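You operate a simulated robot arm through the tools that you are given. There is no shell and no other tool.

Carry out the task below with a simulated two-armed robot. There is one attempt and no reset: what you move stays moved.

Task
Nest both bowls in the large pan, lid on, handle folded over it.
Fine: medium bowl in the pan, small bowl in the medium one.

It is judged by the outcome, as a careful person would: the job done as asked, and still so three seconds after it is handed in. It fails if anything else is knocked over, pushed out of place, dropped, spilled or broken. A push-on lid holds only when it is set on centred and level and pressed home; a screw cap is set on level and turned clockwise until tight.

Robot
Two 7-joint arms with fingered hands on one trunk that stands fixed in place. Base frame: the origin is at the foot of the trunk, x ahead of it, y to its left, z up; the work surface is at about z = 880. Lengths are in mm, angles in rad, forces in N, time in s.
The left shoulder is at [80, 241, 1442], the right one opposite. Payload 4.9 kg a hand.
The TCP of each hand is the grasp point between the finger pads, 32 mm short of the fingertips. In the tool frame z runs along the fingers and y along their closing line. Largest opening 200 mm; the body of the gripper starts 89 mm behind the TCP. The gripper is a hand of 4 fingers: y runs from the thumb to the fingers, the wrist lies at [0, 0, -267] in the tool frame, and closing takes about 1.5 s.
Orientation is that of the tool frame in the base frame, as a unit quaternion [x, y, z, w]. With the fingers straight down and closing along the base's y, the tool's x points along the base's -x, its y along +y and its z along -z.

Tools
- The arms move only by the tool drive_tool. It takes "left_increments", "right_increments" or both (then of equal length, played together; a hand with none holds still); each is a list of rows, each an object of numbers (a shift or turn left out is 0, a gripper value left out holds the last): "dx", "dy", "dz": the shift along the base's x, y, z in units of 500 mm (1.0 is 500 mm); "ax", "ay", "az": the turn, a rotation vector about the base's x, y, z in units of 180 degrees (1.0 is 180 degrees). In form: [{"dx": .., "dy": .., "dz": .., "ax": .., "ay": .., "az": ..}, ...]. A call has 1 to 20 rows; each row is the pose to reach, as a shift and turn from the pose commanded when the call began. "left_grip" and "right_grip" are, for a hand that has rows, the opening, from 0 (shut) to 1 (fully open), set as the call begins (left out, the last holds). A call with a number of a shift or a turn outside -1 to 1 is refused whole. A row lasts 0.2 s, in which the tool goes at most 50 mm and 0.15 rad; a call with a longer step from one row to the next is refused whole, and so is a gripper value outside its range. A pose out of reach is approached as far as the arm can. The call stops where the force on the tool passes 60 N (or 10 N more than at its start, if that is more) or the arm is blocked; 0.2 s more then pass. The fingers move at their own pace (about 72 mm/s each) and stop on an object; they squeeze with about 26 N. The grip force told is the motor's: it shows also when the fingers shut on nothing. Time passes only in rows, and 0.2 s behind the last, so rows that repeat a pose let the fingers close. The reply holds the time, the measured pose of the TCP, the force on the tool along the base axes, the opening and the grip force, in the units named above and with some noise, with the torque about the TCP (base axes, N m) and any sound that the robot's microphone picked up.
- Cameras (640 x 400 px; columns grow to the right, rows downward): "scene" is now at [112.9, 16.7, 1609.2]; the picture's right is [0.23, -0.97, -0.00], its down [-0.63, -0.15, -0.76] and it looks along [0.74, 0.17, -0.65] (base axes); focal length 329 px, centre (320, 200). "left" rides on the left gripper at [-69, -69, -116] in its tool frame; the picture's right is [0.71, -0.71, 0.00], its down [0.54, 0.54, -0.64] and it looks along [0.45, 0.45, 0.77] (tool axes); focal length 226 px, centre (320, 200). "right" rides on the right gripper at [69, -69, -116] in its tool frame; the picture's right is [0.71, 0.71, 0.00], its down [-0.54, 0.54, -0.64] and it looks along [-0.45, 0.45, 0.77] (tool axes); focal length 226 px, centre (320, 200). There is no depth. A picture from a camera that has moved, and an enlarged one, comes with that camera's place and axes in the base frame and with its lens.
- capture(camera): a new picture of that camera. It takes no simulated time.
- slide_trunk(by): slides the trunk up (or, below 0, down) by that many mm; the arms and the scene camera ride with it, the base frame stays. It gives what a move gives, with no picture.
- move_fingers(finger1, finger2, finger3, thumb_bend, hand): sets how far each is bent, from 0 (flat) to 1 (curled in); at 0.3 the hand is open as for a grip, at 0.7 the pads meet at the TCP. One left out holds its place. A second passes; each finger stops where it meets its share of the squeeze, and holds until it gets a number again. A gripper value or a shape takes the hand back. It gives what a move gives, with no picture; readings hold the bend of each and the force on the fingers (four entries, about 0 where the hand has none), thumb and palm.
- set_grasp(shape, hand): the hand has 4 fingers and takes this shape, open, in about a second: jaw (thumb against the fingers, like two jaws); tri (thumb and two fingers); tip (a fingertip pinch); poke (one finger out to press); point (the index stretched); flat (the hand flat); cup (the hand cupped); fist (a fist). The gripper value then closes the fingers along that shape, each until it touches; the sizes above hold for jaw. It gives what a move gives, with no picture.
- aim_head(pan, tilt): turns the head with the scene camera to pan (to the left, within 1.501 rad either way) and tilt (down, from -0.506 to 1.204), counted from straight ahead of the robot. It gives what a move gives.
- enlarge(camera, box): a new picture of the part [left, top, right, bottom] of that camera's present view, enlarged. It takes no simulated time.
- finish_job(): hands the job in; it is judged then, once.

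Places have to be worked out from the pictures, the camera data and where the tool is seen. Open the grippers and draw the arms clear of the work before you hand the job in, unless the task says otherwise.

The tools are called after ">>>" as name(argument=value, ...) on one line, values as JSON. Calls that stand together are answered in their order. drive_tool: Moves the arms, as the interface text tells. Its arguments: {"type":"object","properties":{"left_increments":{"type":"array","items":{"type":"object","properties":{"dx":{"type":"number"},"dy":{"type":"number"},"dz":{"type":"number"},"ax":{"type":"number"},"ay":{"type":"number"},"az":{"type":"number"}}}},"left_grip":{"type":"number"},"right_increments":{"type":"array","items":{"type":"object","properties":{"dx":{"type":"number"},"dy":{"type":"number"},"dz":{"type":"number"},"ax":{"type":"number"},"ay":{"type":"number"},"az":{"type":"number"}}}},"right_grip":{"type":"number"}},"required":[]} The other tools are called the same way: slide_trunk (by) slides the trunk up or down; set_grasp (shape, hand) gives the hand a shape; move_fingers (finger1, finger2, finger3, thumb_bend, hand) moves the fingers one by one; aim_head (pan, tilt) turns the head that bears the scene camera; capture (camera) takes a picture; enlarge (camera, box) takes an enlarged picture of a part of a camera's view; finish_job () hands the job in.

At the start:

```text
clock: 0.0
left_tool_pos: [515.8, 281.1, 1356.6]
left_tcp_rot: [0.0, 1.0, 0.0, -0.001]
left_contact_force: [-0.4, -0.3, -0.7]
left_wrist_torque: [0.0, 0.01, 0.04]
left_gripper_width: 200.0
left_finger_force: 0.1
left_shape: jaw
left_bend: [0.3, 0.3, 0.3, 0.3]
left_finger forces: [0.0, 0.0, 0.0, 0.0, 0.0, 0.1]
right_tool_pos: [778.2, -233.2, 1283.2]
right_tcp_rot: [-0.001, 1.0, -0.001, 0.0]
right_contact_force: [0.6, 0.5, 0.4]
right_wrist_torque: [-0.02, -0.02, 0.02]
right_gripper_width: 200.0
right_finger_force: 0.1
right_shape: jaw
right_bend: [0.3, 0.3, 0.3, 0.3]
right_finger forces: [0.0, 0.0, 0.0, 0.0, 0.0, 0.0]
trunk travel left (down, up): [-350.0, 490.0]
head pan, tilt: [0.23, 0.707]
```

scene: 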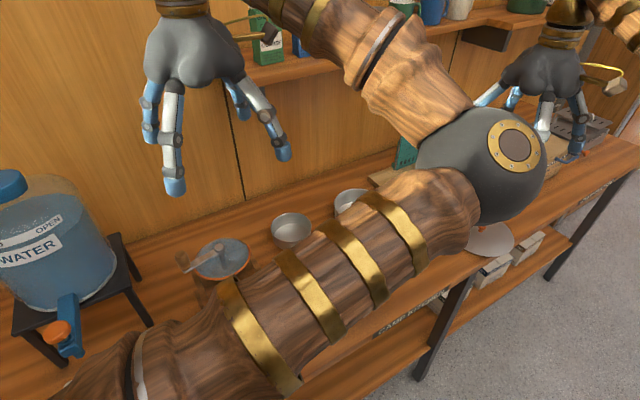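
right: 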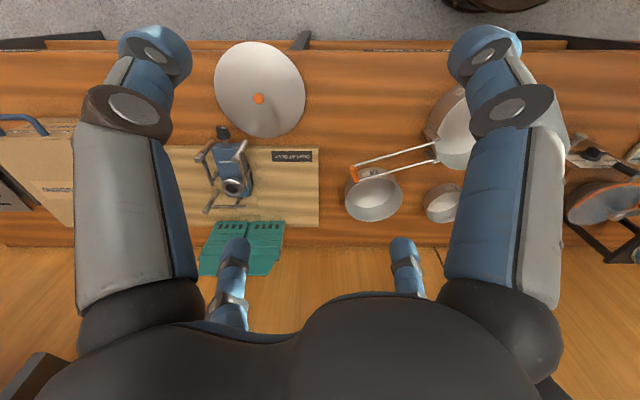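
left: 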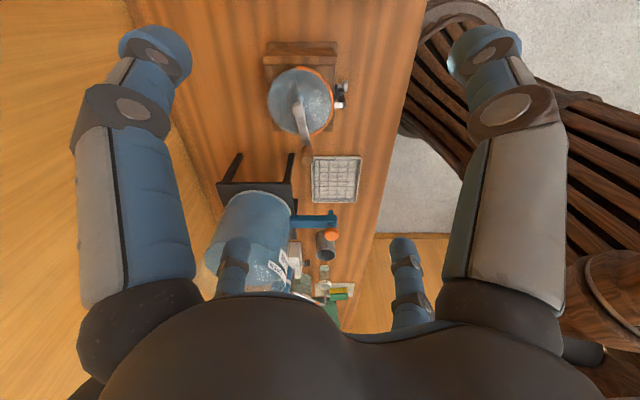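

I'll begin by looking closely at the work area: enlarged views of the right camera and the scene camera.

>>> enlarge(camera="right", box=[180, 30, 500, 230])

>>> enlarge(camera="scene", box=[180, 150, 560, 390])

```text
2.00 times, centred on (340, 130) of right
camera zoom: at [711.0, -302.2, 1400.0], right [-0.71, 0.71, 0.0], down [0.54, 0.54, 0.64], along [0.45, 0.45, -0.77], focal length 452 px, centre (280, 340)
```

zoom: 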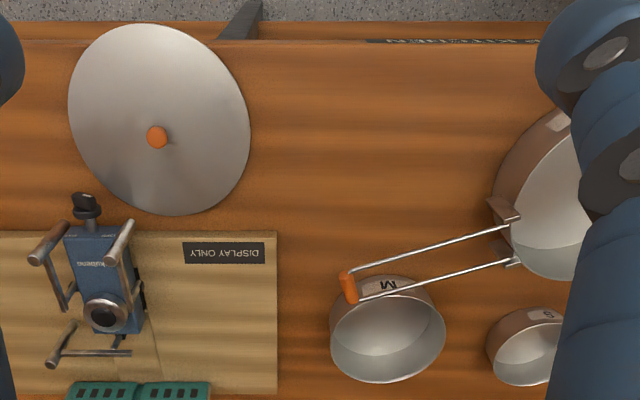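

```text
1.67 times, centred on (370, 270) of scene
camera zoom: at [112.9, 16.7, 1609.2], right [0.23, -0.97, 0.0], down [-0.63, -0.15, -0.76], along [0.74, 0.17, -0.65], focal length 549 px, centre (237, 83)
```

zoom: 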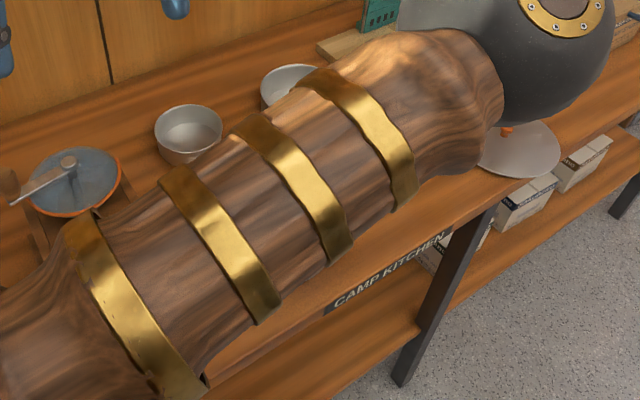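

The bench runs diagonally in front of the robot, and the left arm blocks the scene camera. I judge the pan near (620,105), M bowl near (880,80), S bowl near (757,248) and lid near (887,-305). I raise the left hand and draw it back to the left to clear the view.

>>> drive_tool(left_increments=[{"dz": 0.08}, {"dz": 0.16}, {"dx": -0.04, "dy": 0.04, "dz": 0.22}, {"dx": -0.1, "dy": 0.1, "dz": 0.24}, {"dx": -0.16, "dy": 0.16, "dz": 0.24}, {"dx": -0.22, "dy": 0.22, "dz": 0.24}, {"dx": -0.28, "dy": 0.28, "dz": 0.24}, {"dx": -0.34, "dy": 0.34, "dz": 0.24}, {"dx": -0.4, "dy": 0.4, "dz": 0.24}, {"dx": -0.42, "dy": 0.46, "dz": 0.24}])

```text
clock: 2.2
left_tool_pos: [305.0, 512.9, 1475.6]
left_tcp_rot: [-0.001, 1.0, -0.001, -0.001]
left_contact_force: [0.8, 0.9, 0.2]
left_wrist_torque: [-0.01, 0.02, 0.0]
left_gripper_width: 199.9
left_finger_force: 0.0
left_shape: jaw
left_bend: [0.3, 0.3, 0.3, 0.3]
left_finger forces: [0.1, 0.0, 0.0, 0.1, 0.1, 0.0]
right_tool_pos: [778.8, -232.5, 1283.3]
right_tcp_rot: [0.0, 1.0, -0.001, 0.0]
right_contact_force: [0.4, 0.6, 0.4]
right_wrist_torque: [-0.02, 0.01, 0.03]
right_gripper_width: 199.6
right_finger_force: 0.0
right_shape: jaw
right_bend: [0.3, 0.3, 0.3, 0.3]
right_finger forces: [0.0, 0.0, 0.1, 0.0, 0.1, 0.0]
trunk travel left (down, up): [-350.0, 490.0]
head pan, tilt: [0.23, 0.707]
```

The left hand moved freely. I take a new scene picture to see whether the pan area is clear.

>>> capture(camera="scene")

>>> capture(camera="left")

```text
taken
camera scene: at [113.0, 19.3, 1609.1], right [0.23, -0.97, 0.0], down [-0.63, -0.15, -0.76], along [0.74, 0.17, -0.65], focal length 329 px, centre (320, 200)
```

scene: 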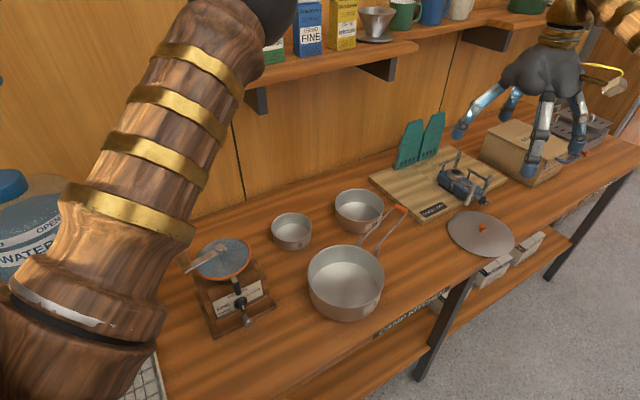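

```text
taken
camera left: at [374.0, 446.1, 1592.5], right [-0.71, -0.71, 0.0], down [-0.54, 0.54, 0.64], along [-0.46, 0.45, -0.77], focal length 226 px, centre (320, 200)
```

left: 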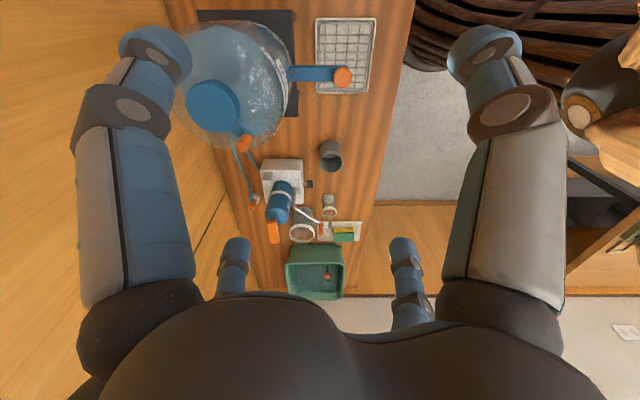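

Now the cookware is in clear view. I enlarge it for details of the handle, the hinge, the rims and the lid.

>>> enlarge(camera="scene", box=[250, 170, 410, 330])

>>> enlarge(camera="scene", box=[360, 130, 560, 270])

```text
2.50 times, centred on (330, 250) of scene
camera zoom: at [113.0, 19.3, 1609.1], right [0.23, -0.97, 0.0], down [-0.63, -0.15, -0.76], along [0.74, 0.17, -0.65], focal length 823 px, centre (295, 75)
```

zoom: 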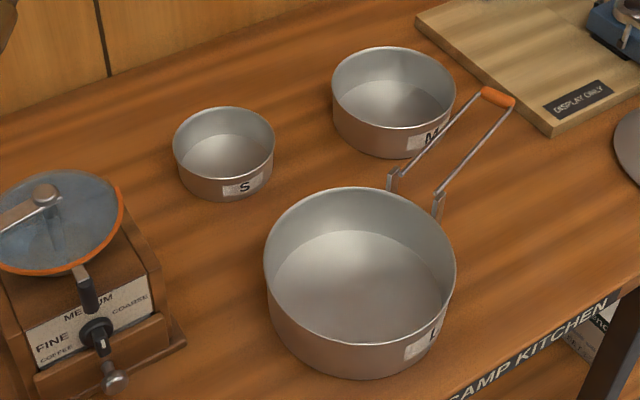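

```text
2.86 times, centred on (460, 200) of scene
camera zoom: at [113.0, 19.3, 1609.1], right [0.23, -0.97, 0.0], down [-0.63, -0.15, -0.76], along [0.74, 0.17, -0.65], focal length 940 px, centre (-80, 200)
```

zoom: 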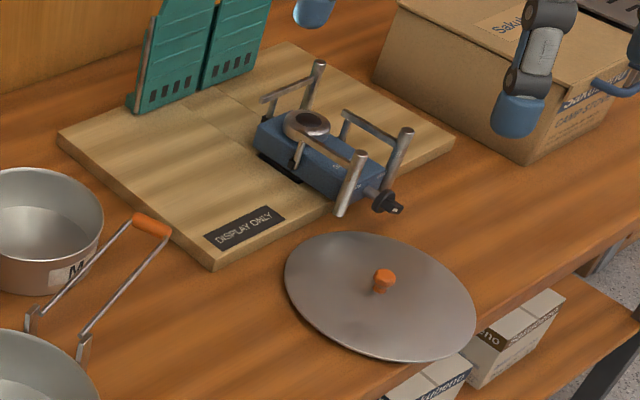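

Triangulating the handle tip from the two cameras gives about (856,-47,968), clear of the M bowl. I zoom in more for accurate rim and hinge positions.

>>> enlarge(camera="scene", box=[300, 190, 420, 265])

>>> enlarge(camera="scene", box=[290, 240, 400, 330])

>>> enlarge(camera="scene", box=[435, 200, 535, 265])

>>> enlarge(camera="right", box=[330, 70, 490, 230])

```text
5.33 times, centred on (360, 228) of scene
camera zoom: at [113.0, 19.3, 1609.1], right [0.23, -0.97, 0.0], down [-0.63, -0.15, -0.76], along [0.74, 0.17, -0.65], focal length 1756 px, centre (107, 53)
```

zoom: 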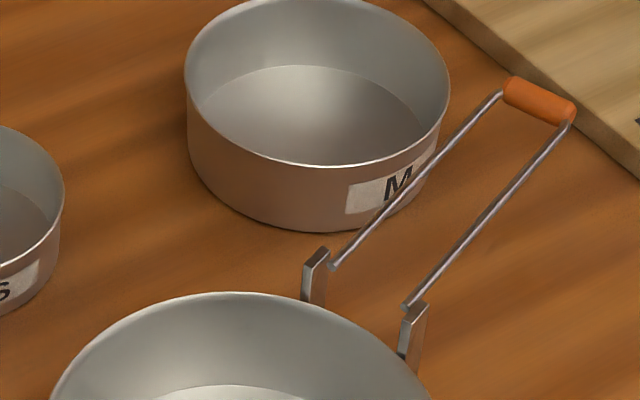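

```text
4.44 times, centred on (345, 285) of scene
camera zoom: at [113.0, 19.3, 1609.1], right [0.23, -0.97, 0.0], down [-0.63, -0.15, -0.76], along [0.74, 0.17, -0.65], focal length 1463 px, centre (209, -178)
```

zoom: 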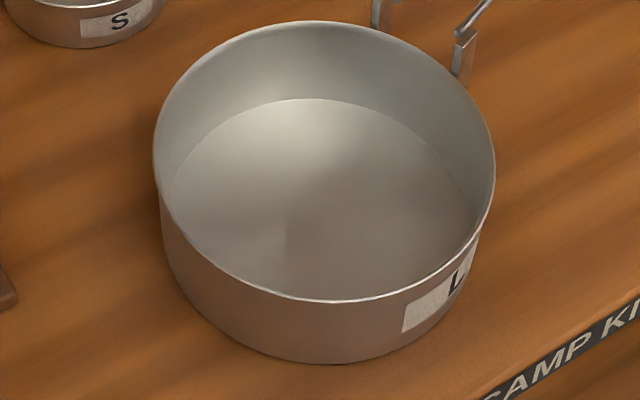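

```text
6.15 times, centred on (485, 232) of scene
camera zoom: at [113.0, 19.3, 1609.1], right [0.23, -0.97, 0.0], down [-0.63, -0.15, -0.76], along [0.74, 0.17, -0.65], focal length 2026 px, centre (-695, 0)
```

zoom: 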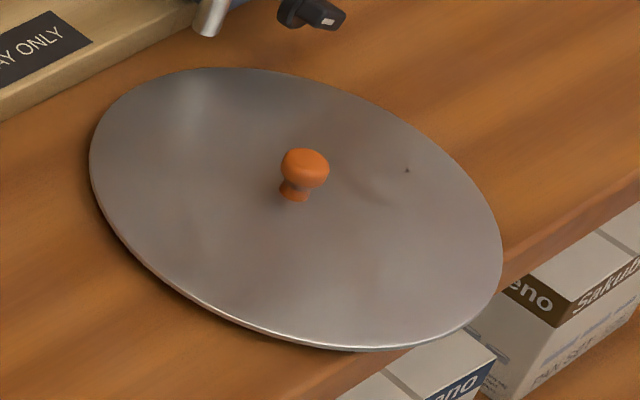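

```text
2.50 times, centred on (410, 150) of right
camera zoom: at [711.1, -299.9, 1400.5], right [-0.71, 0.71, 0.0], down [0.54, 0.54, 0.64], along [0.45, 0.45, -0.77], focal length 565 px, centre (95, 325)
```

zoom: 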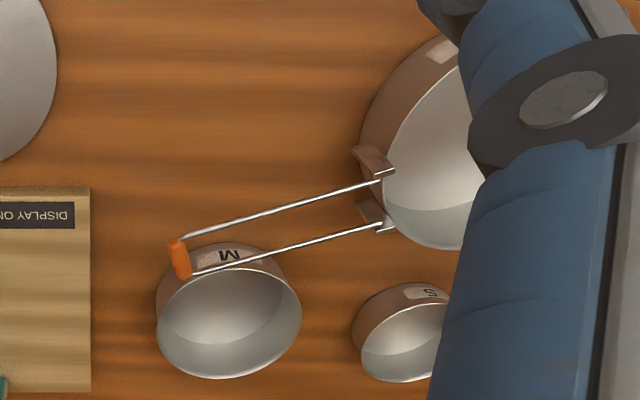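

Pan center comes out near (614,73) with rim z≈940 and hinge pins at z≈972. M is near (891,73), rim z≈932, and S near (762,258), rim z≈918. The lid knob is near (900,-295). Before reaching for M I check the wall shelf and the grinder for clearance.

>>> enlarge(camera="scene", box=[230, 0, 550, 200])

>>> enlarge(camera="scene", box=[150, 200, 310, 350])

```text
2.00 times, centred on (390, 100) of scene
camera zoom: at [113.0, 19.3, 1609.1], right [0.23, -0.97, 0.0], down [-0.63, -0.15, -0.76], along [0.74, 0.17, -0.65], focal length 658 px, centre (180, 400)
```

zoom: 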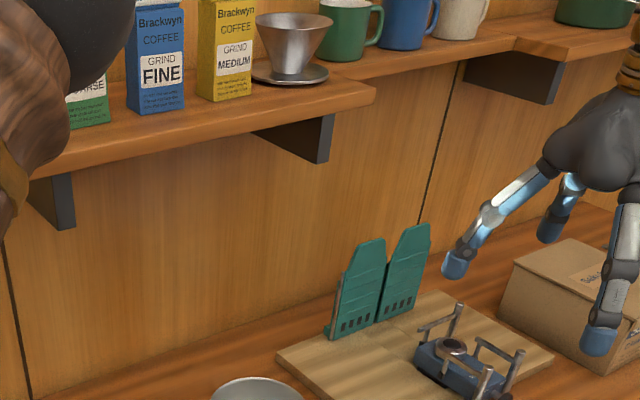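

```text
2.67 times, centred on (230, 275) of scene
camera zoom: at [113.0, 19.3, 1609.1], right [0.23, -0.97, 0.0], down [-0.63, -0.15, -0.76], along [0.74, 0.17, -0.65], focal length 878 px, centre (560, 0)
```

zoom: 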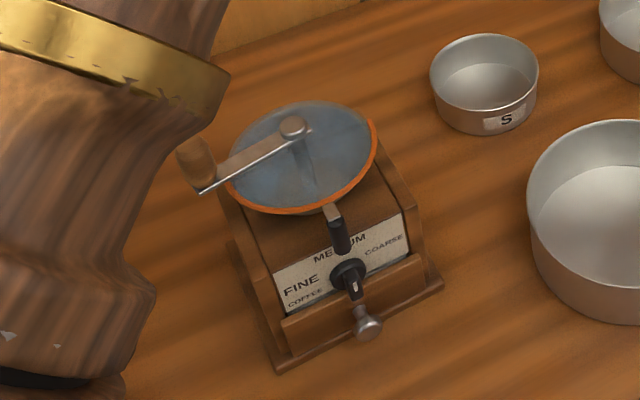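

The wall shelf is well behind the bowls if I grasp M on its near side, so I'll use the left hand there with the thumb outside. I bring the left hand halfway while turning it, and move the right hand off to the right.

>>> drive_tool(left_increments=[{"dx": 0.059, "dy": -0.051, "dz": 0, "az": -0.021}, {"dx": 0.118, "dy": -0.102, "dz": -0.02, "az": -0.042}, {"dx": 0.177, "dy": -0.153, "dz": -0.06, "az": -0.063}, {"dx": 0.236, "dy": -0.204, "dz": -0.1, "az": -0.084}, {"dx": 0.295, "dy": -0.255, "dz": -0.14, "az": -0.105}, {"dx": 0.354, "dy": -0.306, "dz": -0.18, "az": -0.126}, {"dx": 0.413, "dy": -0.357, "dz": -0.22, "az": -0.147}, {"dx": 0.472, "dy": -0.408, "dz": -0.26, "az": -0.168}, {"dx": 0.531, "dy": -0.459, "dz": -0.3, "az": -0.189}, {"dx": 0.59, "dy": -0.51, "dz": -0.34, "az": -0.21}, {"dx": 0.649, "dy": -0.561, "dz": -0.38, "az": -0.231}, {"dx": 0.708, "dy": -0.61, "dz": -0.42, "az": -0.25}], right_increments=[{"dx": -0.022, "dy": -0.036, "dz": 0.011}, {"dx": -0.044, "dy": -0.072, "dz": 0.022}, {"dx": -0.066, "dy": -0.108, "dz": 0.033}, {"dx": -0.088, "dy": -0.144, "dz": 0.044}, {"dx": -0.11, "dy": -0.18, "dz": 0.055}, {"dx": -0.132, "dy": -0.216, "dz": 0.066}, {"dx": -0.154, "dy": -0.252, "dz": 0.077}, {"dx": -0.176, "dy": -0.288, "dz": 0.088}, {"dx": -0.198, "dy": -0.324, "dz": 0.099}, {"dx": -0.22, "dy": -0.36, "dz": 0.11}, {"dx": -0.242, "dy": -0.396, "dz": 0.121}, {"dx": -0.256, "dy": -0.434, "dz": 0.13}])

```text
clock: 4.8
left_tool_pos: [659.2, 205.7, 1267.8]
left_tcp_rot: [0.383, 0.924, 0.0, -0.001]
left_contact_force: [0.3, 0.4, -0.2]
left_wrist_torque: [0.01, 0.01, 0.01]
left_gripper_width: 200.0
left_finger_force: 0.0
left_shape: jaw
left_bend: [0.3, 0.3, 0.3, 0.3]
left_finger forces: [0.0, 0.0, 0.1, 0.0, 0.0, 0.1]
right_tool_pos: [653.2, -451.0, 1346.9]
right_tcp_rot: [-0.001, 1.0, 0.001, 0.0]
right_contact_force: [-0.1, 0.1, -0.3]
right_wrist_torque: [-0.01, 0.03, -0.01]
right_gripper_width: 199.8
right_finger_force: 0.1
right_shape: jaw
right_bend: [0.3, 0.3, 0.3, 0.3]
right_finger forces: [0.0, 0.0, 0.0, 0.0, 0.1, 0.1]
trunk travel left (down, up): [-350.0, 490.0]
head pan, tilt: [0.23, 0.707]
```

Both hands reached their poses. I look at the scene and the left camera from here.

>>> capture(camera="scene")

>>> capture(camera="left")

>>> capture(camera="right")

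```text
taken
camera scene: at [113.5, 15.1, 1609.2], right [0.23, -0.97, 0.0], down [-0.63, -0.15, -0.76], along [0.74, 0.17, -0.65], focal length 329 px, centre (320, 200)
```

scene: 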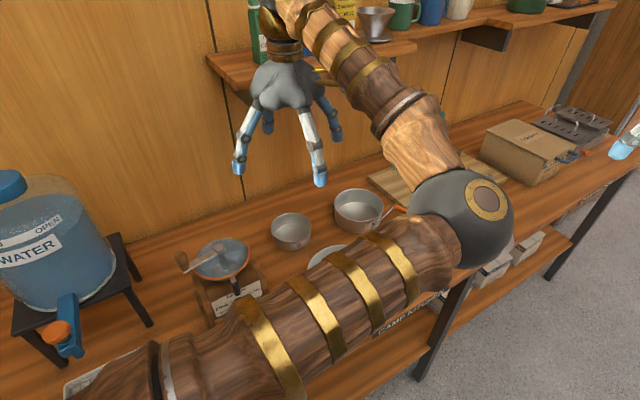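

```text
taken
camera left: at [659.4, 108.0, 1383.4], right [-1.0, 0.0, 0.0], down [0.0, 0.77, 0.64], along [0.0, 0.64, -0.77], focal length 226 px, centre (320, 200)
```

left: 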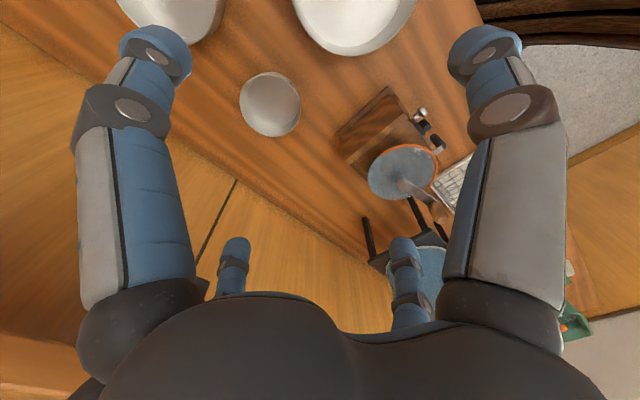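

```text
taken
camera right: at [584.7, -520.5, 1464.3], right [-0.71, 0.71, 0.0], down [0.54, 0.54, 0.64], along [0.45, 0.46, -0.77], focal length 226 px, centre (320, 200)
```

right: 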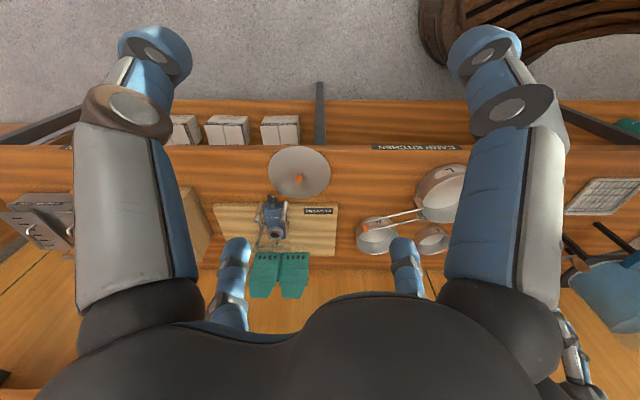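

The left camera shows the four digits stand 90° apart (thumb at -y, one finger at +y, two at ±x). I test how the hand's shapes look on the free right hand: first the "tip" pinch.

>>> set_grasp(hand="right", shape="tip")

>>> capture(camera="right")

```text
clock: 5.7
left_tool_pos: [657.7, 207.7, 1267.4]
left_tcp_rot: [0.382, 0.924, 0.0, 0.0]
left_contact_force: [-0.1, -0.1, 0.0]
left_wrist_torque: [0.01, -0.01, -0.01]
left_gripper_width: 199.7
left_finger_force: 0.0
left_shape: jaw
left_bend: [0.3, 0.3, 0.3, 0.3]
left_finger forces: [0.0, 0.1, 0.0, 0.1, 0.0, 0.0]
right_tool_pos: [650.9, -451.1, 1348.4]
right_tcp_rot: [0.0, 1.0, 0.0, 0.0]
right_contact_force: [-0.2, -0.2, 0.3]
right_wrist_torque: [-0.02, -0.03, -0.02]
right_gripper_width: 200.2
right_finger_force: 0.0
right_shape: tip
right_bend: [0.16, 0.3, 0.16, 0.3]
right_finger forces: [0.0, 0.1, 0.0, 0.0, 0.1, 0.0]
trunk travel left (down, up): [-350.0, 490.0]
head pan, tilt: [0.23, 0.707]
```

```text
taken
camera right: at [583.7, -519.0, 1465.1], right [-0.71, 0.71, 0.0], down [0.54, 0.54, 0.64], along [0.45, 0.45, -0.77], focal length 226 px, centre (320, 200)
```

right: 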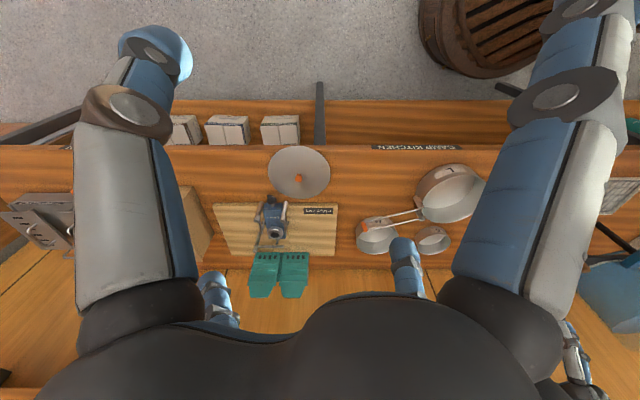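

In "tip" the two side fingers spread and only thumb and finger 2 face each other along y. I close it in the air to see the geometry of the pinch and what the side fingers do.

>>> drive_tool(right_increments=[{}, {}, {}, {}, {}, {}, {}, {}], right_grip=0)

>>> capture(camera="right")

```text
clock: 7.5
left_tool_pos: [657.1, 206.0, 1267.5]
left_tcp_rot: [0.383, 0.924, 0.0, 0.0]
left_contact_force: [0.4, -0.2, 0.7]
left_wrist_torque: [0.0, 0.01, -0.01]
left_gripper_width: 199.9
left_finger_force: 0.1
left_shape: jaw
left_bend: [0.3, 0.3, 0.3, 0.3]
left_finger forces: [0.1, 0.0, 0.0, 0.0, 0.0, 0.1]
right_tool_pos: [652.7, -450.2, 1347.2]
right_tcp_rot: [-0.001, 1.0, 0.0, 0.0]
right_contact_force: [-0.3, 0.2, 0.0]
right_wrist_torque: [-0.02, -0.03, 0.0]
right_gripper_width: 0.0
right_finger_force: 21.3
right_shape: tip
right_bend: [0.2, 0.7, 0.2, 0.7]
right_finger forces: [0.0, 0.0, 0.1, 0.0, 0.1, 0.0]
trunk travel left (down, up): [-350.0, 490.0]
head pan, tilt: [0.23, 0.707]
```

```text
taken
camera right: at [583.9, -519.4, 1465.0], right [-0.71, 0.71, 0.0], down [0.54, 0.54, 0.64], along [0.45, 0.46, -0.77], focal length 226 px, centre (320, 200)
```

right: 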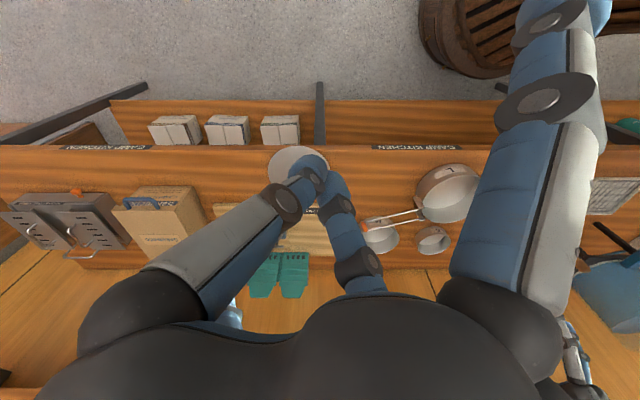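

The pinch closes well at the TCP with the side fingers spread wide. I turn the head to see the closed pinch from the side, to judge the slant of the digits.

>>> aim_head(pan=-0.7, tilt=0.3)

>>> enlarge(camera="scene", box=[220, 100, 420, 300])

```text
clock: 8.7
left_tool_pos: [658.3, 207.9, 1267.4]
left_tcp_rot: [0.382, 0.924, 0.0, -0.001]
left_contact_force: [0.6, -1.2, -0.4]
left_wrist_torque: [-0.02, -0.02, -0.01]
left_gripper_width: 200.1
left_finger_force: 0.1
left_shape: jaw
left_bend: [0.3, 0.3, 0.3, 0.3]
left_finger forces: [0.1, 0.0, 0.0, 0.0, 0.0, 0.1]
right_tool_pos: [652.0, -451.1, 1346.5]
right_tcp_rot: [0.0, 1.0, 0.0, 0.0]
right_contact_force: [0.4, 1.0, 0.0]
right_wrist_torque: [0.01, 0.01, -0.04]
right_gripper_width: 0.0
right_finger_force: 26.2
right_shape: tip
right_bend: [0.29, 0.7, 0.29, 0.7]
right_finger forces: [0.1, 0.0, 0.0, 0.0, 0.1, 0.1]
trunk travel left (down, up): [-350.0, 490.0]
head pan, tilt: [-0.7, 0.3]
```

```text
2.00 times, centred on (320, 200) of scene
camera zoom: at [101.9, -62.8, 1645.8], right [-0.64, -0.77, 0.0], down [-0.23, 0.19, -0.96], along [0.73, -0.61, -0.3], focal length 658 px, centre (320, 200)
```

zoom: 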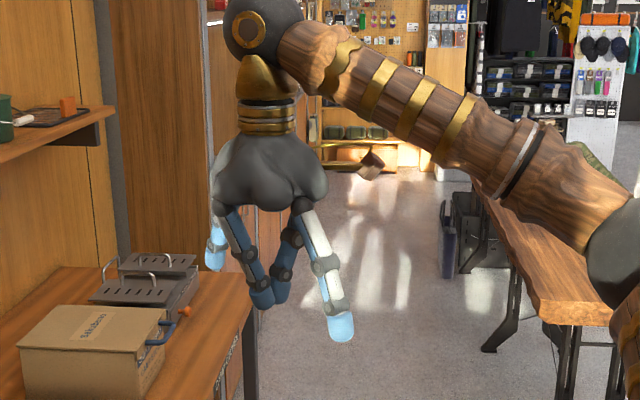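

>>> enlarge(camera="scene", box=[270, 155, 350, 215])

```text
6.67 times, centred on (310, 185) of scene
camera zoom: at [101.9, -62.8, 1645.8], right [-0.64, -0.77, 0.0], down [-0.23, 0.19, -0.96], along [0.73, -0.61, -0.3], focal length 2194 px, centre (387, 300)
```

zoom: 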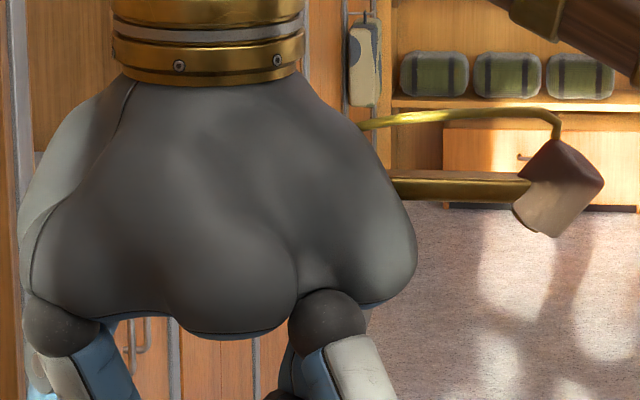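

>>> enlarge(camera="scene", box=[260, 195, 350, 275])

```text
5.00 times, centred on (305, 235) of scene
camera zoom: at [101.9, -62.8, 1645.8], right [-0.64, -0.77, 0.0], down [-0.23, 0.19, -0.96], along [0.73, -0.61, -0.3], focal length 1646 px, centre (395, 25)
```

zoom: 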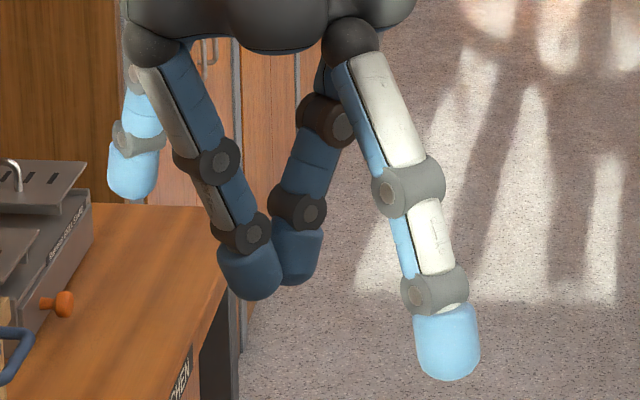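

The pinch pair is A-shaped with caps about 26 mm thick, so fingers outside M would be tight in the gap to the pan wall. The four digits would instead fit inside the bowl and spread outward against its wall. I bring the left hand, part-closed, down beside the pan at (700,150,1000), staying in front of the shelf.

>>> drive_tool(left_increments=[{"dx": 0.04, "dy": -0.056, "dz": 0}, {"dx": 0.0804, "dy": -0.1122, "dz": -0.05}, {"dx": 0.0804, "dy": -0.1122, "dz": -0.14}, {"dx": 0.0804, "dy": -0.1122, "dz": -0.23}, {"dx": 0.0804, "dy": -0.1122, "dz": -0.32}, {"dx": 0.0804, "dy": -0.1122, "dz": -0.41}, {"dx": 0.0804, "dy": -0.1122, "dz": -0.47}], left_grip=0.28)

>>> aim_head(pan=0.1, tilt=0.65)

>>> capture(camera="scene")

>>> capture(camera="left")

```text
clock: 10.3
left_tool_pos: [699.3, 151.1, 1031.2]
left_tcp_rot: [0.382, 0.924, 0.0, 0.0]
left_contact_force: [-0.2, -0.6, 0.9]
left_wrist_torque: [-0.01, 0.0, -0.01]
left_gripper_width: 56.5
left_finger_force: 0.0
left_shape: jaw
left_bend: [0.49, 0.49, 0.49, 0.48]
left_finger forces: [0.1, 0.0, 0.1, 0.0, 0.0, 0.0]
right_tool_pos: [652.8, -450.7, 1349.5]
right_tcp_rot: [0.0, 1.0, 0.0, 0.0]
right_contact_force: [0.1, 0.0, -0.3]
right_wrist_torque: [-0.06, 0.03, -0.01]
right_gripper_width: 0.1
right_finger_force: 25.9
right_shape: tip
right_bend: [0.29, 0.7, 0.29, 0.7]
right_finger forces: [0.0, 0.0, 0.1, 0.0, 0.1, 0.0]
trunk travel left (down, up): [-350.0, 490.0]
head pan, tilt: [-0.7, 0.3]
```

```text
clock: 11.4
left_tool_pos: [698.3, 151.0, 1032.4]
left_tcp_rot: [0.383, 0.924, 0.0, -0.002]
left_contact_force: [0.0, -0.5, -0.3]
left_wrist_torque: [0.02, 0.01, 0.02]
left_gripper_width: 56.3
left_finger_force: 0.1
left_shape: jaw
left_bend: [0.49, 0.49, 0.49, 0.48]
left_finger forces: [0.0, 0.1, 0.0, 0.0, 0.0, 0.0]
right_tool_pos: [652.5, -452.1, 1349.3]
right_tcp_rot: [0.0, 1.0, 0.0, 0.0]
right_contact_force: [0.0, 0.3, -1.3]
right_wrist_torque: [0.01, -0.03, 0.02]
right_gripper_width: 0.0
right_finger_force: 25.9
right_shape: tip
right_bend: [0.29, 0.7, 0.29, 0.7]
right_finger forces: [0.0, 0.0, 0.0, 0.0, 0.1, 0.1]
trunk travel left (down, up): [-350.0, 490.0]
head pan, tilt: [0.099, 0.649]
```

```text
taken
camera scene: at [116.8, 5.8, 1614.1], right [0.1, -1.0, 0.0], down [-0.6, -0.06, -0.8], along [0.79, 0.08, -0.6], focal length 329 px, centre (320, 200)
```

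scene: 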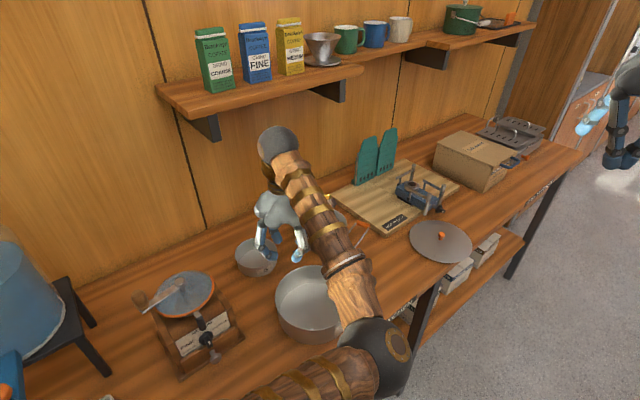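

```text
taken
camera left: at [698.9, 53.7, 1148.3], right [-1.0, 0.0, 0.0], down [0.0, 0.77, 0.64], along [0.0, 0.64, -0.77], focal length 226 px, centre (320, 200)
```

left: 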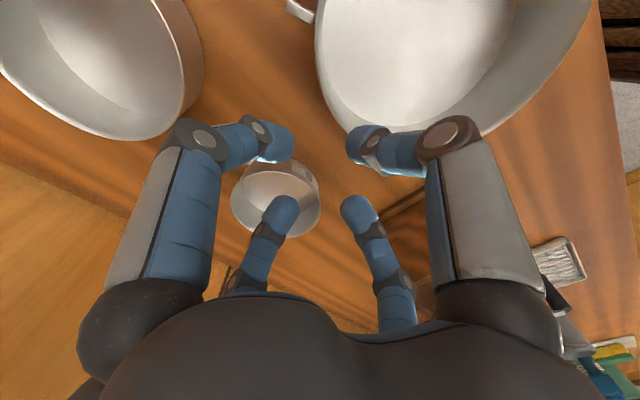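

The left hand is at (699,151,1031) with fingers part-closed, and M, S and the pan show where I estimated. I move over M's center, keeping the tips above the handle.

>>> drive_tool(left_increments=[{"dx": 0.08, "dy": -0.04, "dz": -0.023}, {"dx": 0.16, "dy": -0.08, "dz": -0.043}, {"dx": 0.23, "dy": -0.11, "dz": -0.053}, {"dx": 0.3, "dy": -0.134, "dz": -0.06}, {"dx": 0.36, "dy": -0.148, "dz": -0.063}, {"dx": 0.382, "dy": -0.154, "dz": -0.063}])

>>> capture(camera="left")

>>> capture(camera="scene")

```text
clock: 12.8
left_tool_pos: [888.6, 74.3, 1000.0]
left_tcp_rot: [0.383, 0.924, 0.0, -0.001]
left_contact_force: [0.2, -1.7, -0.3]
left_wrist_torque: [-0.01, -0.02, -0.01]
left_gripper_width: 56.4
left_finger_force: 0.1
left_shape: jaw
left_bend: [0.49, 0.49, 0.49, 0.48]
left_finger forces: [0.0, 0.1, 0.0, 0.0, 0.0, 0.1]
right_tool_pos: [651.5, -449.8, 1348.5]
right_tcp_rot: [0.0, 1.0, 0.0, 0.0]
right_contact_force: [0.3, -0.4, 0.7]
right_wrist_torque: [0.02, 0.01, -0.02]
right_gripper_width: 0.0
right_finger_force: 26.0
right_shape: tip
right_bend: [0.29, 0.7, 0.29, 0.7]
right_finger forces: [0.1, 0.0, 0.0, 0.0, 0.1, 0.0]
trunk travel left (down, up): [-350.0, 490.0]
head pan, tilt: [0.099, 0.649]
```

```text
taken
camera left: at [889.2, -22.9, 1116.5], right [-1.0, 0.0, 0.0], down [0.0, 0.77, 0.64], along [0.0, 0.64, -0.77], focal length 226 px, centre (320, 200)
```

left: 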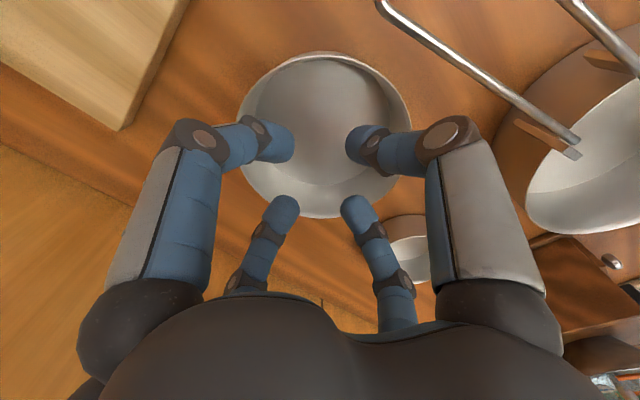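

```text
taken
camera scene: at [116.5, 6.0, 1614.1], right [0.1, -0.99, 0.0], down [-0.6, -0.06, -0.8], along [0.79, 0.08, -0.6], focal length 329 px, centre (320, 200)
```

scene: 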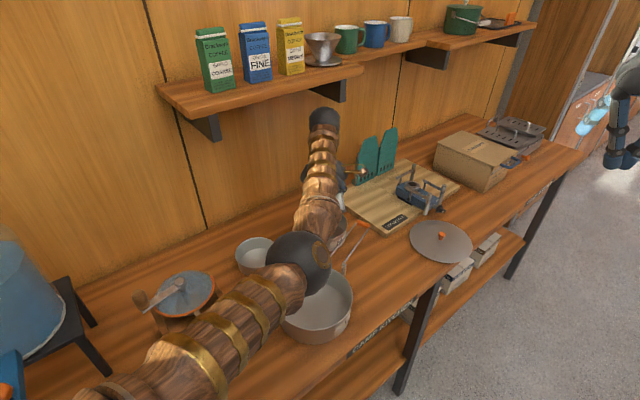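

I zoom in on M in the left camera to fine-tune the center before lowering.

>>> enlarge(camera="left", box=[220, 30, 440, 240])

```text
1.90 times, centred on (330, 135) of left
camera zoom: at [889.2, -22.9, 1116.5], right [-1.0, 0.0, 0.0], down [0.0, 0.77, 0.64], along [0.0, 0.64, -0.77], focal length 431 px, centre (301, 324)
```

zoom: 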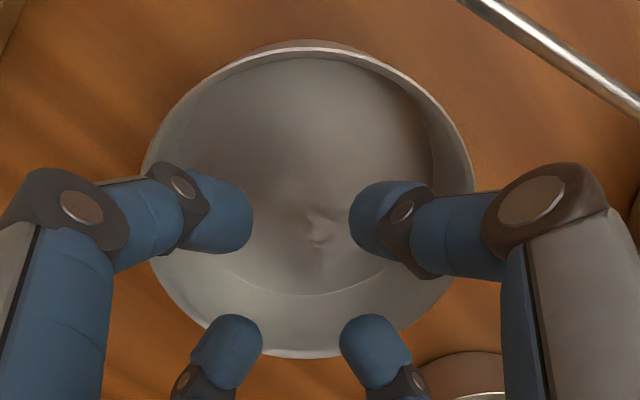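

M's rim fits a circle of R≈78 at (886,78.5), rim z≈933. I center the hand there and lower it to TCP z=924, tips about 10 mm off the bowl's floor.

>>> drive_tool(left_increments=[{"dx": -0.006, "dy": 0.009, "dz": -0.02}, {"dx": -0.006, "dy": 0.009, "dz": -0.07}, {"dx": -0.006, "dy": 0.009, "dz": -0.12}, {"dx": -0.006, "dy": 0.009, "dz": -0.152}, {"dx": -0.006, "dy": 0.009, "dz": -0.152}])

>>> capture(camera="left")

```text
clock: 14.1
left_tool_pos: [885.1, 78.8, 927.7]
left_tcp_rot: [0.383, 0.924, 0.001, 0.001]
left_contact_force: [-0.9, -0.5, 10.4]
left_wrist_torque: [0.05, -0.04, 0.02]
left_gripper_width: 54.4
left_finger_force: 0.1
left_shape: jaw
left_bend: [0.51, 0.5, 0.51, 0.48]
left_finger forces: [5.9, 4.4, 5.7, 0.1, 2.8, 0.0]
right_tool_pos: [651.0, -451.5, 1349.0]
right_tcp_rot: [0.0, 1.0, -0.001, 0.001]
right_contact_force: [0.6, -0.2, -0.1]
right_wrist_torque: [-0.02, 0.04, 0.0]
right_gripper_width: 0.0
right_finger_force: 25.9
right_shape: tip
right_bend: [0.29, 0.7, 0.29, 0.7]
right_finger forces: [0.1, 0.0, 0.0, 0.0, 0.1, 0.1]
trunk travel left (down, up): [-350.0, 490.0]
head pan, tilt: [0.099, 0.649]
```

```text
taken
camera left: at [885.6, -19.1, 1042.5], right [-1.0, 0.0, 0.0], down [0.0, 0.77, 0.64], along [0.0, 0.64, -0.77], focal length 226 px, centre (320, 200)
```

left: 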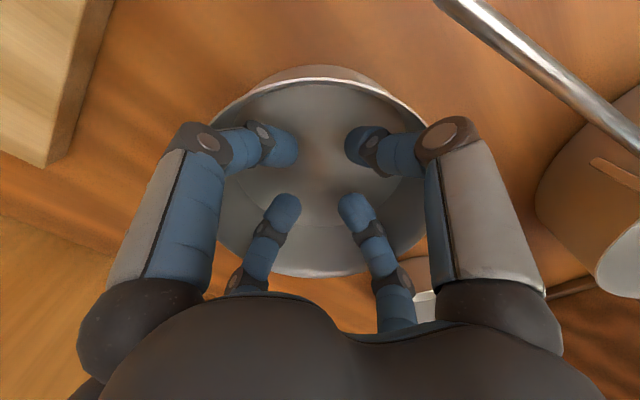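

Fingertips touched the bowl floor lightly (10 N) at TCP z≈928, so the tips reach about 45 mm below the TCP at this opening. I raise to z=938 and open the fingers outward in a modest step.

>>> drive_tool(left_increments=[{"dz": 0.014}, {"dz": 0.028}, {"dz": 0.028}])

>>> drive_tool(left_increments=[{}, {}, {}, {}], left_grip=0.45)

>>> capture(camera="left")

```text
clock: 14.8
left_tool_pos: [886.1, 76.7, 937.7]
left_tcp_rot: [0.383, 0.924, 0.0, -0.001]
left_contact_force: [0.2, -0.4, -0.4]
left_wrist_torque: [0.03, -0.02, -0.01]
left_gripper_width: 56.1
left_finger_force: 0.0
left_shape: jaw
left_bend: [0.49, 0.49, 0.49, 0.48]
left_finger forces: [0.0, 0.0, 0.0, 0.0, 0.0, 0.1]
right_tool_pos: [651.2, -449.8, 1348.5]
right_tcp_rot: [0.0, 1.0, 0.0, 0.001]
right_contact_force: [0.5, 0.5, 0.6]
right_wrist_torque: [0.0, 0.02, 0.0]
right_gripper_width: 0.0
right_finger_force: 26.6
right_shape: tip
right_bend: [0.29, 0.7, 0.29, 0.7]
right_finger forces: [0.0, 0.0, 0.1, 0.0, 0.0, 0.1]
trunk travel left (down, up): [-350.0, 490.0]
head pan, tilt: [0.099, 0.649]
```

```text
clock: 15.8
left_tool_pos: [884.6, 78.7, 941.0]
left_tcp_rot: [0.382, 0.924, 0.0, 0.0]
left_contact_force: [0.5, -0.1, 14.4]
left_wrist_torque: [0.19, 0.26, -0.1]
left_gripper_width: 79.8
left_finger_force: 0.0
left_shape: jaw
left_bend: [0.45, 0.44, 0.45, 0.4]
left_finger forces: [10.0, 7.5, 12.7, 0.1, 6.3, 0.1]
right_tool_pos: [650.0, -451.0, 1351.7]
right_tcp_rot: [0.0, 1.0, 0.0, 0.001]
right_contact_force: [-0.8, 1.1, -0.3]
right_wrist_torque: [-0.03, 0.01, -0.01]
right_gripper_width: 0.0
right_finger_force: 26.1
right_shape: tip
right_bend: [0.29, 0.7, 0.29, 0.7]
right_finger forces: [0.0, 0.0, 0.1, 0.0, 0.1, 0.0]
trunk travel left (down, up): [-350.0, 490.0]
head pan, tilt: [0.099, 0.649]
```

```text
taken
camera left: at [885.8, -18.8, 1056.7], right [-1.0, 0.0, 0.0], down [0.0, 0.77, 0.64], along [0.0, 0.64, -0.77], focal length 226 px, centre (320, 200)
```

left: 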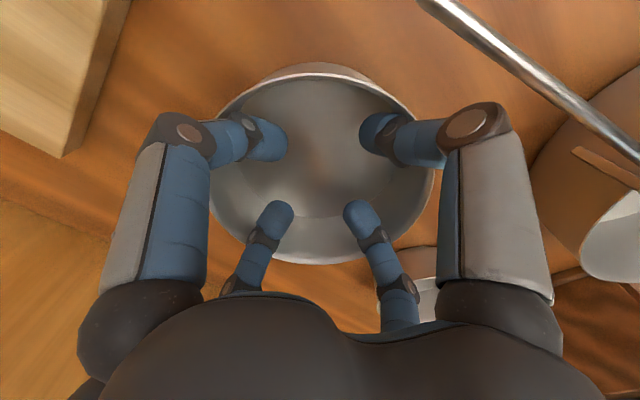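

The claw digits slope inward, so spreading them only presses down on M's rim (14 N up on the hand) and cannot lift it. I close them again and raise out of the bowl; then I'll plan a rim pinch instead.

>>> drive_tool(left_increments=[{}, {}, {"dz": 0.03}, {"dz": 0.08}, {"dz": 0.12}], left_grip=0.28)

>>> aim_head(pan=-0.5, tilt=0.5)

>>> capture(camera="scene")

>>> enlarge(camera="scene", box=[60, 20, 260, 145])

>>> aim_head(pan=0.6, tilt=0.5)

>>> capture(camera="scene")

>>> enlarge(camera="scene", box=[380, 20, 620, 170])

```text
clock: 17.1
left_tool_pos: [887.6, 79.1, 999.2]
left_tcp_rot: [0.382, 0.924, 0.0, 0.0]
left_contact_force: [0.3, 0.1, 1.0]
left_wrist_torque: [-0.01, -0.01, 0.02]
left_gripper_width: 21.6
left_finger_force: 25.9
left_shape: jaw
left_bend: [0.77, 0.78, 0.77, 0.62]
left_finger forces: [0.0, 0.0, 0.0, 0.0, 0.1, 0.0]
right_tool_pos: [651.0, -449.6, 1348.2]
right_tcp_rot: [0.0, 1.0, 0.0, 0.0]
right_contact_force: [-0.5, 0.3, -0.3]
right_wrist_torque: [0.0, -0.06, -0.03]
right_gripper_width: 0.2
right_finger_force: 26.3
right_shape: tip
right_bend: [0.29, 0.7, 0.29, 0.7]
right_finger forces: [0.0, 0.0, 0.2, 0.1, 0.0, 0.1]
trunk travel left (down, up): [-350.0, 490.0]
head pan, tilt: [0.099, 0.649]
```

```text
clock: 18.1
left_tool_pos: [886.3, 78.9, 998.7]
left_tcp_rot: [0.383, 0.924, 0.001, 0.0]
left_contact_force: [0.0, -0.9, 0.3]
left_wrist_torque: [-0.02, 0.03, 0.0]
left_gripper_width: 21.2
left_finger_force: 26.1
left_shape: jaw
left_bend: [0.77, 0.78, 0.77, 0.62]
left_finger forces: [0.0, 0.0, 0.0, 0.0, 0.0, 0.1]
right_tool_pos: [650.3, -451.3, 1348.3]
right_tcp_rot: [0.001, 1.0, 0.0, 0.0]
right_contact_force: [0.2, -0.5, 1.0]
right_wrist_torque: [-0.02, 0.01, 0.0]
right_gripper_width: 0.1
right_finger_force: 25.8
right_shape: tip
right_bend: [0.29, 0.7, 0.29, 0.7]
right_finger forces: [0.0, 0.0, 0.0, 0.1, 0.0, 0.1]
trunk travel left (down, up): [-350.0, 490.0]
head pan, tilt: [-0.499, 0.499]
```

```text
taken
camera scene: at [110.3, -46.2, 1627.4], right [-0.48, -0.88, 0.0], down [-0.42, 0.23, -0.88], along [0.77, -0.42, -0.48], focal length 329 px, centre (320, 200)
```

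scene: 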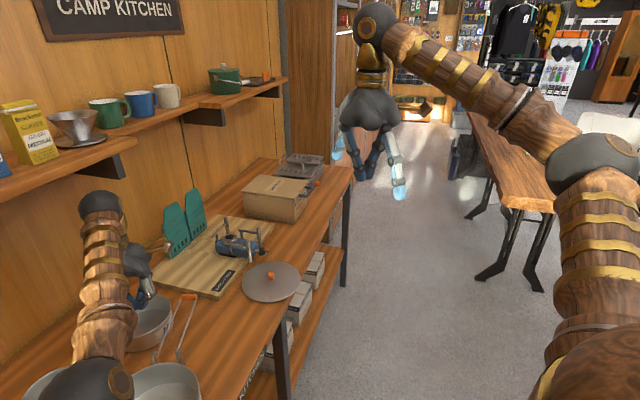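

```text
3.20 times, centred on (160, 82) of scene
camera zoom: at [110.3, -46.2, 1627.4], right [-0.48, -0.88, 0.0], down [-0.42, 0.23, -0.88], along [0.77, -0.42, -0.48], focal length 1053 px, centre (832, 576)
```

zoom: 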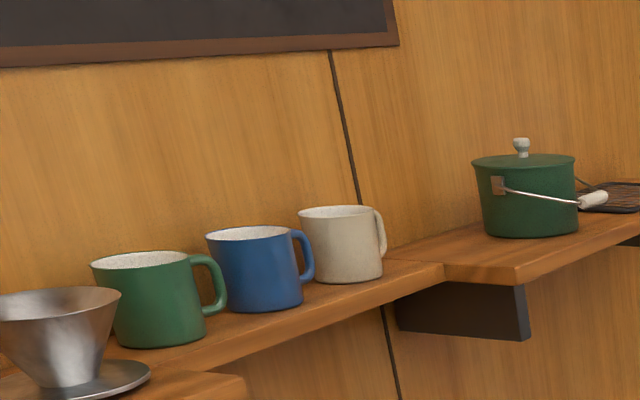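

```text
clock: 19.4
left_tool_pos: [886.0, 78.7, 998.9]
left_tcp_rot: [0.383, 0.924, 0.0, -0.001]
left_contact_force: [-0.2, 0.1, 0.4]
left_wrist_torque: [0.0, -0.01, -0.02]
left_gripper_width: 21.2
left_finger_force: 26.0
left_shape: jaw
left_bend: [0.77, 0.78, 0.77, 0.62]
left_finger forces: [0.0, 0.0, 0.0, 0.0, 0.0, 0.0]
right_tool_pos: [651.6, -450.9, 1348.4]
right_tcp_rot: [0.0, 1.0, 0.0, 0.0]
right_contact_force: [-0.3, 0.2, -0.5]
right_wrist_torque: [0.04, 0.0, 0.01]
right_gripper_width: 0.0
right_finger_force: 26.3
right_shape: tip
right_bend: [0.29, 0.7, 0.29, 0.7]
right_finger forces: [0.0, 0.0, 0.0, 0.1, 0.0, 0.0]
trunk travel left (down, up): [-350.0, 490.0]
head pan, tilt: [0.6, 0.499]
```

```text
taken
camera scene: at [105.6, 48.6, 1627.5], right [0.56, -0.83, 0.0], down [-0.4, -0.27, -0.88], along [0.72, 0.5, -0.48], focal length 329 px, centre (320, 200)
```

scene: 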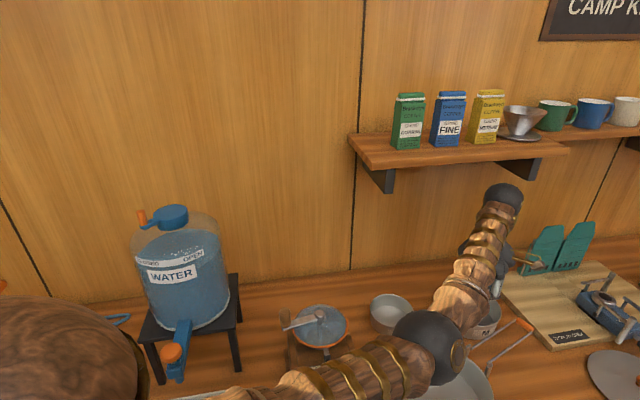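

```text
2.67 times, centred on (500, 95) of scene
camera zoom: at [105.6, 48.6, 1627.5], right [0.56, -0.83, 0.0], down [-0.4, -0.27, -0.88], along [0.72, 0.5, -0.48], focal length 878 px, centre (-160, 480)
```

zoom: 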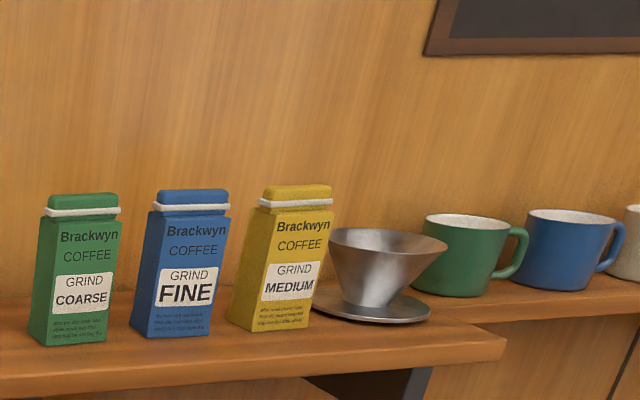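

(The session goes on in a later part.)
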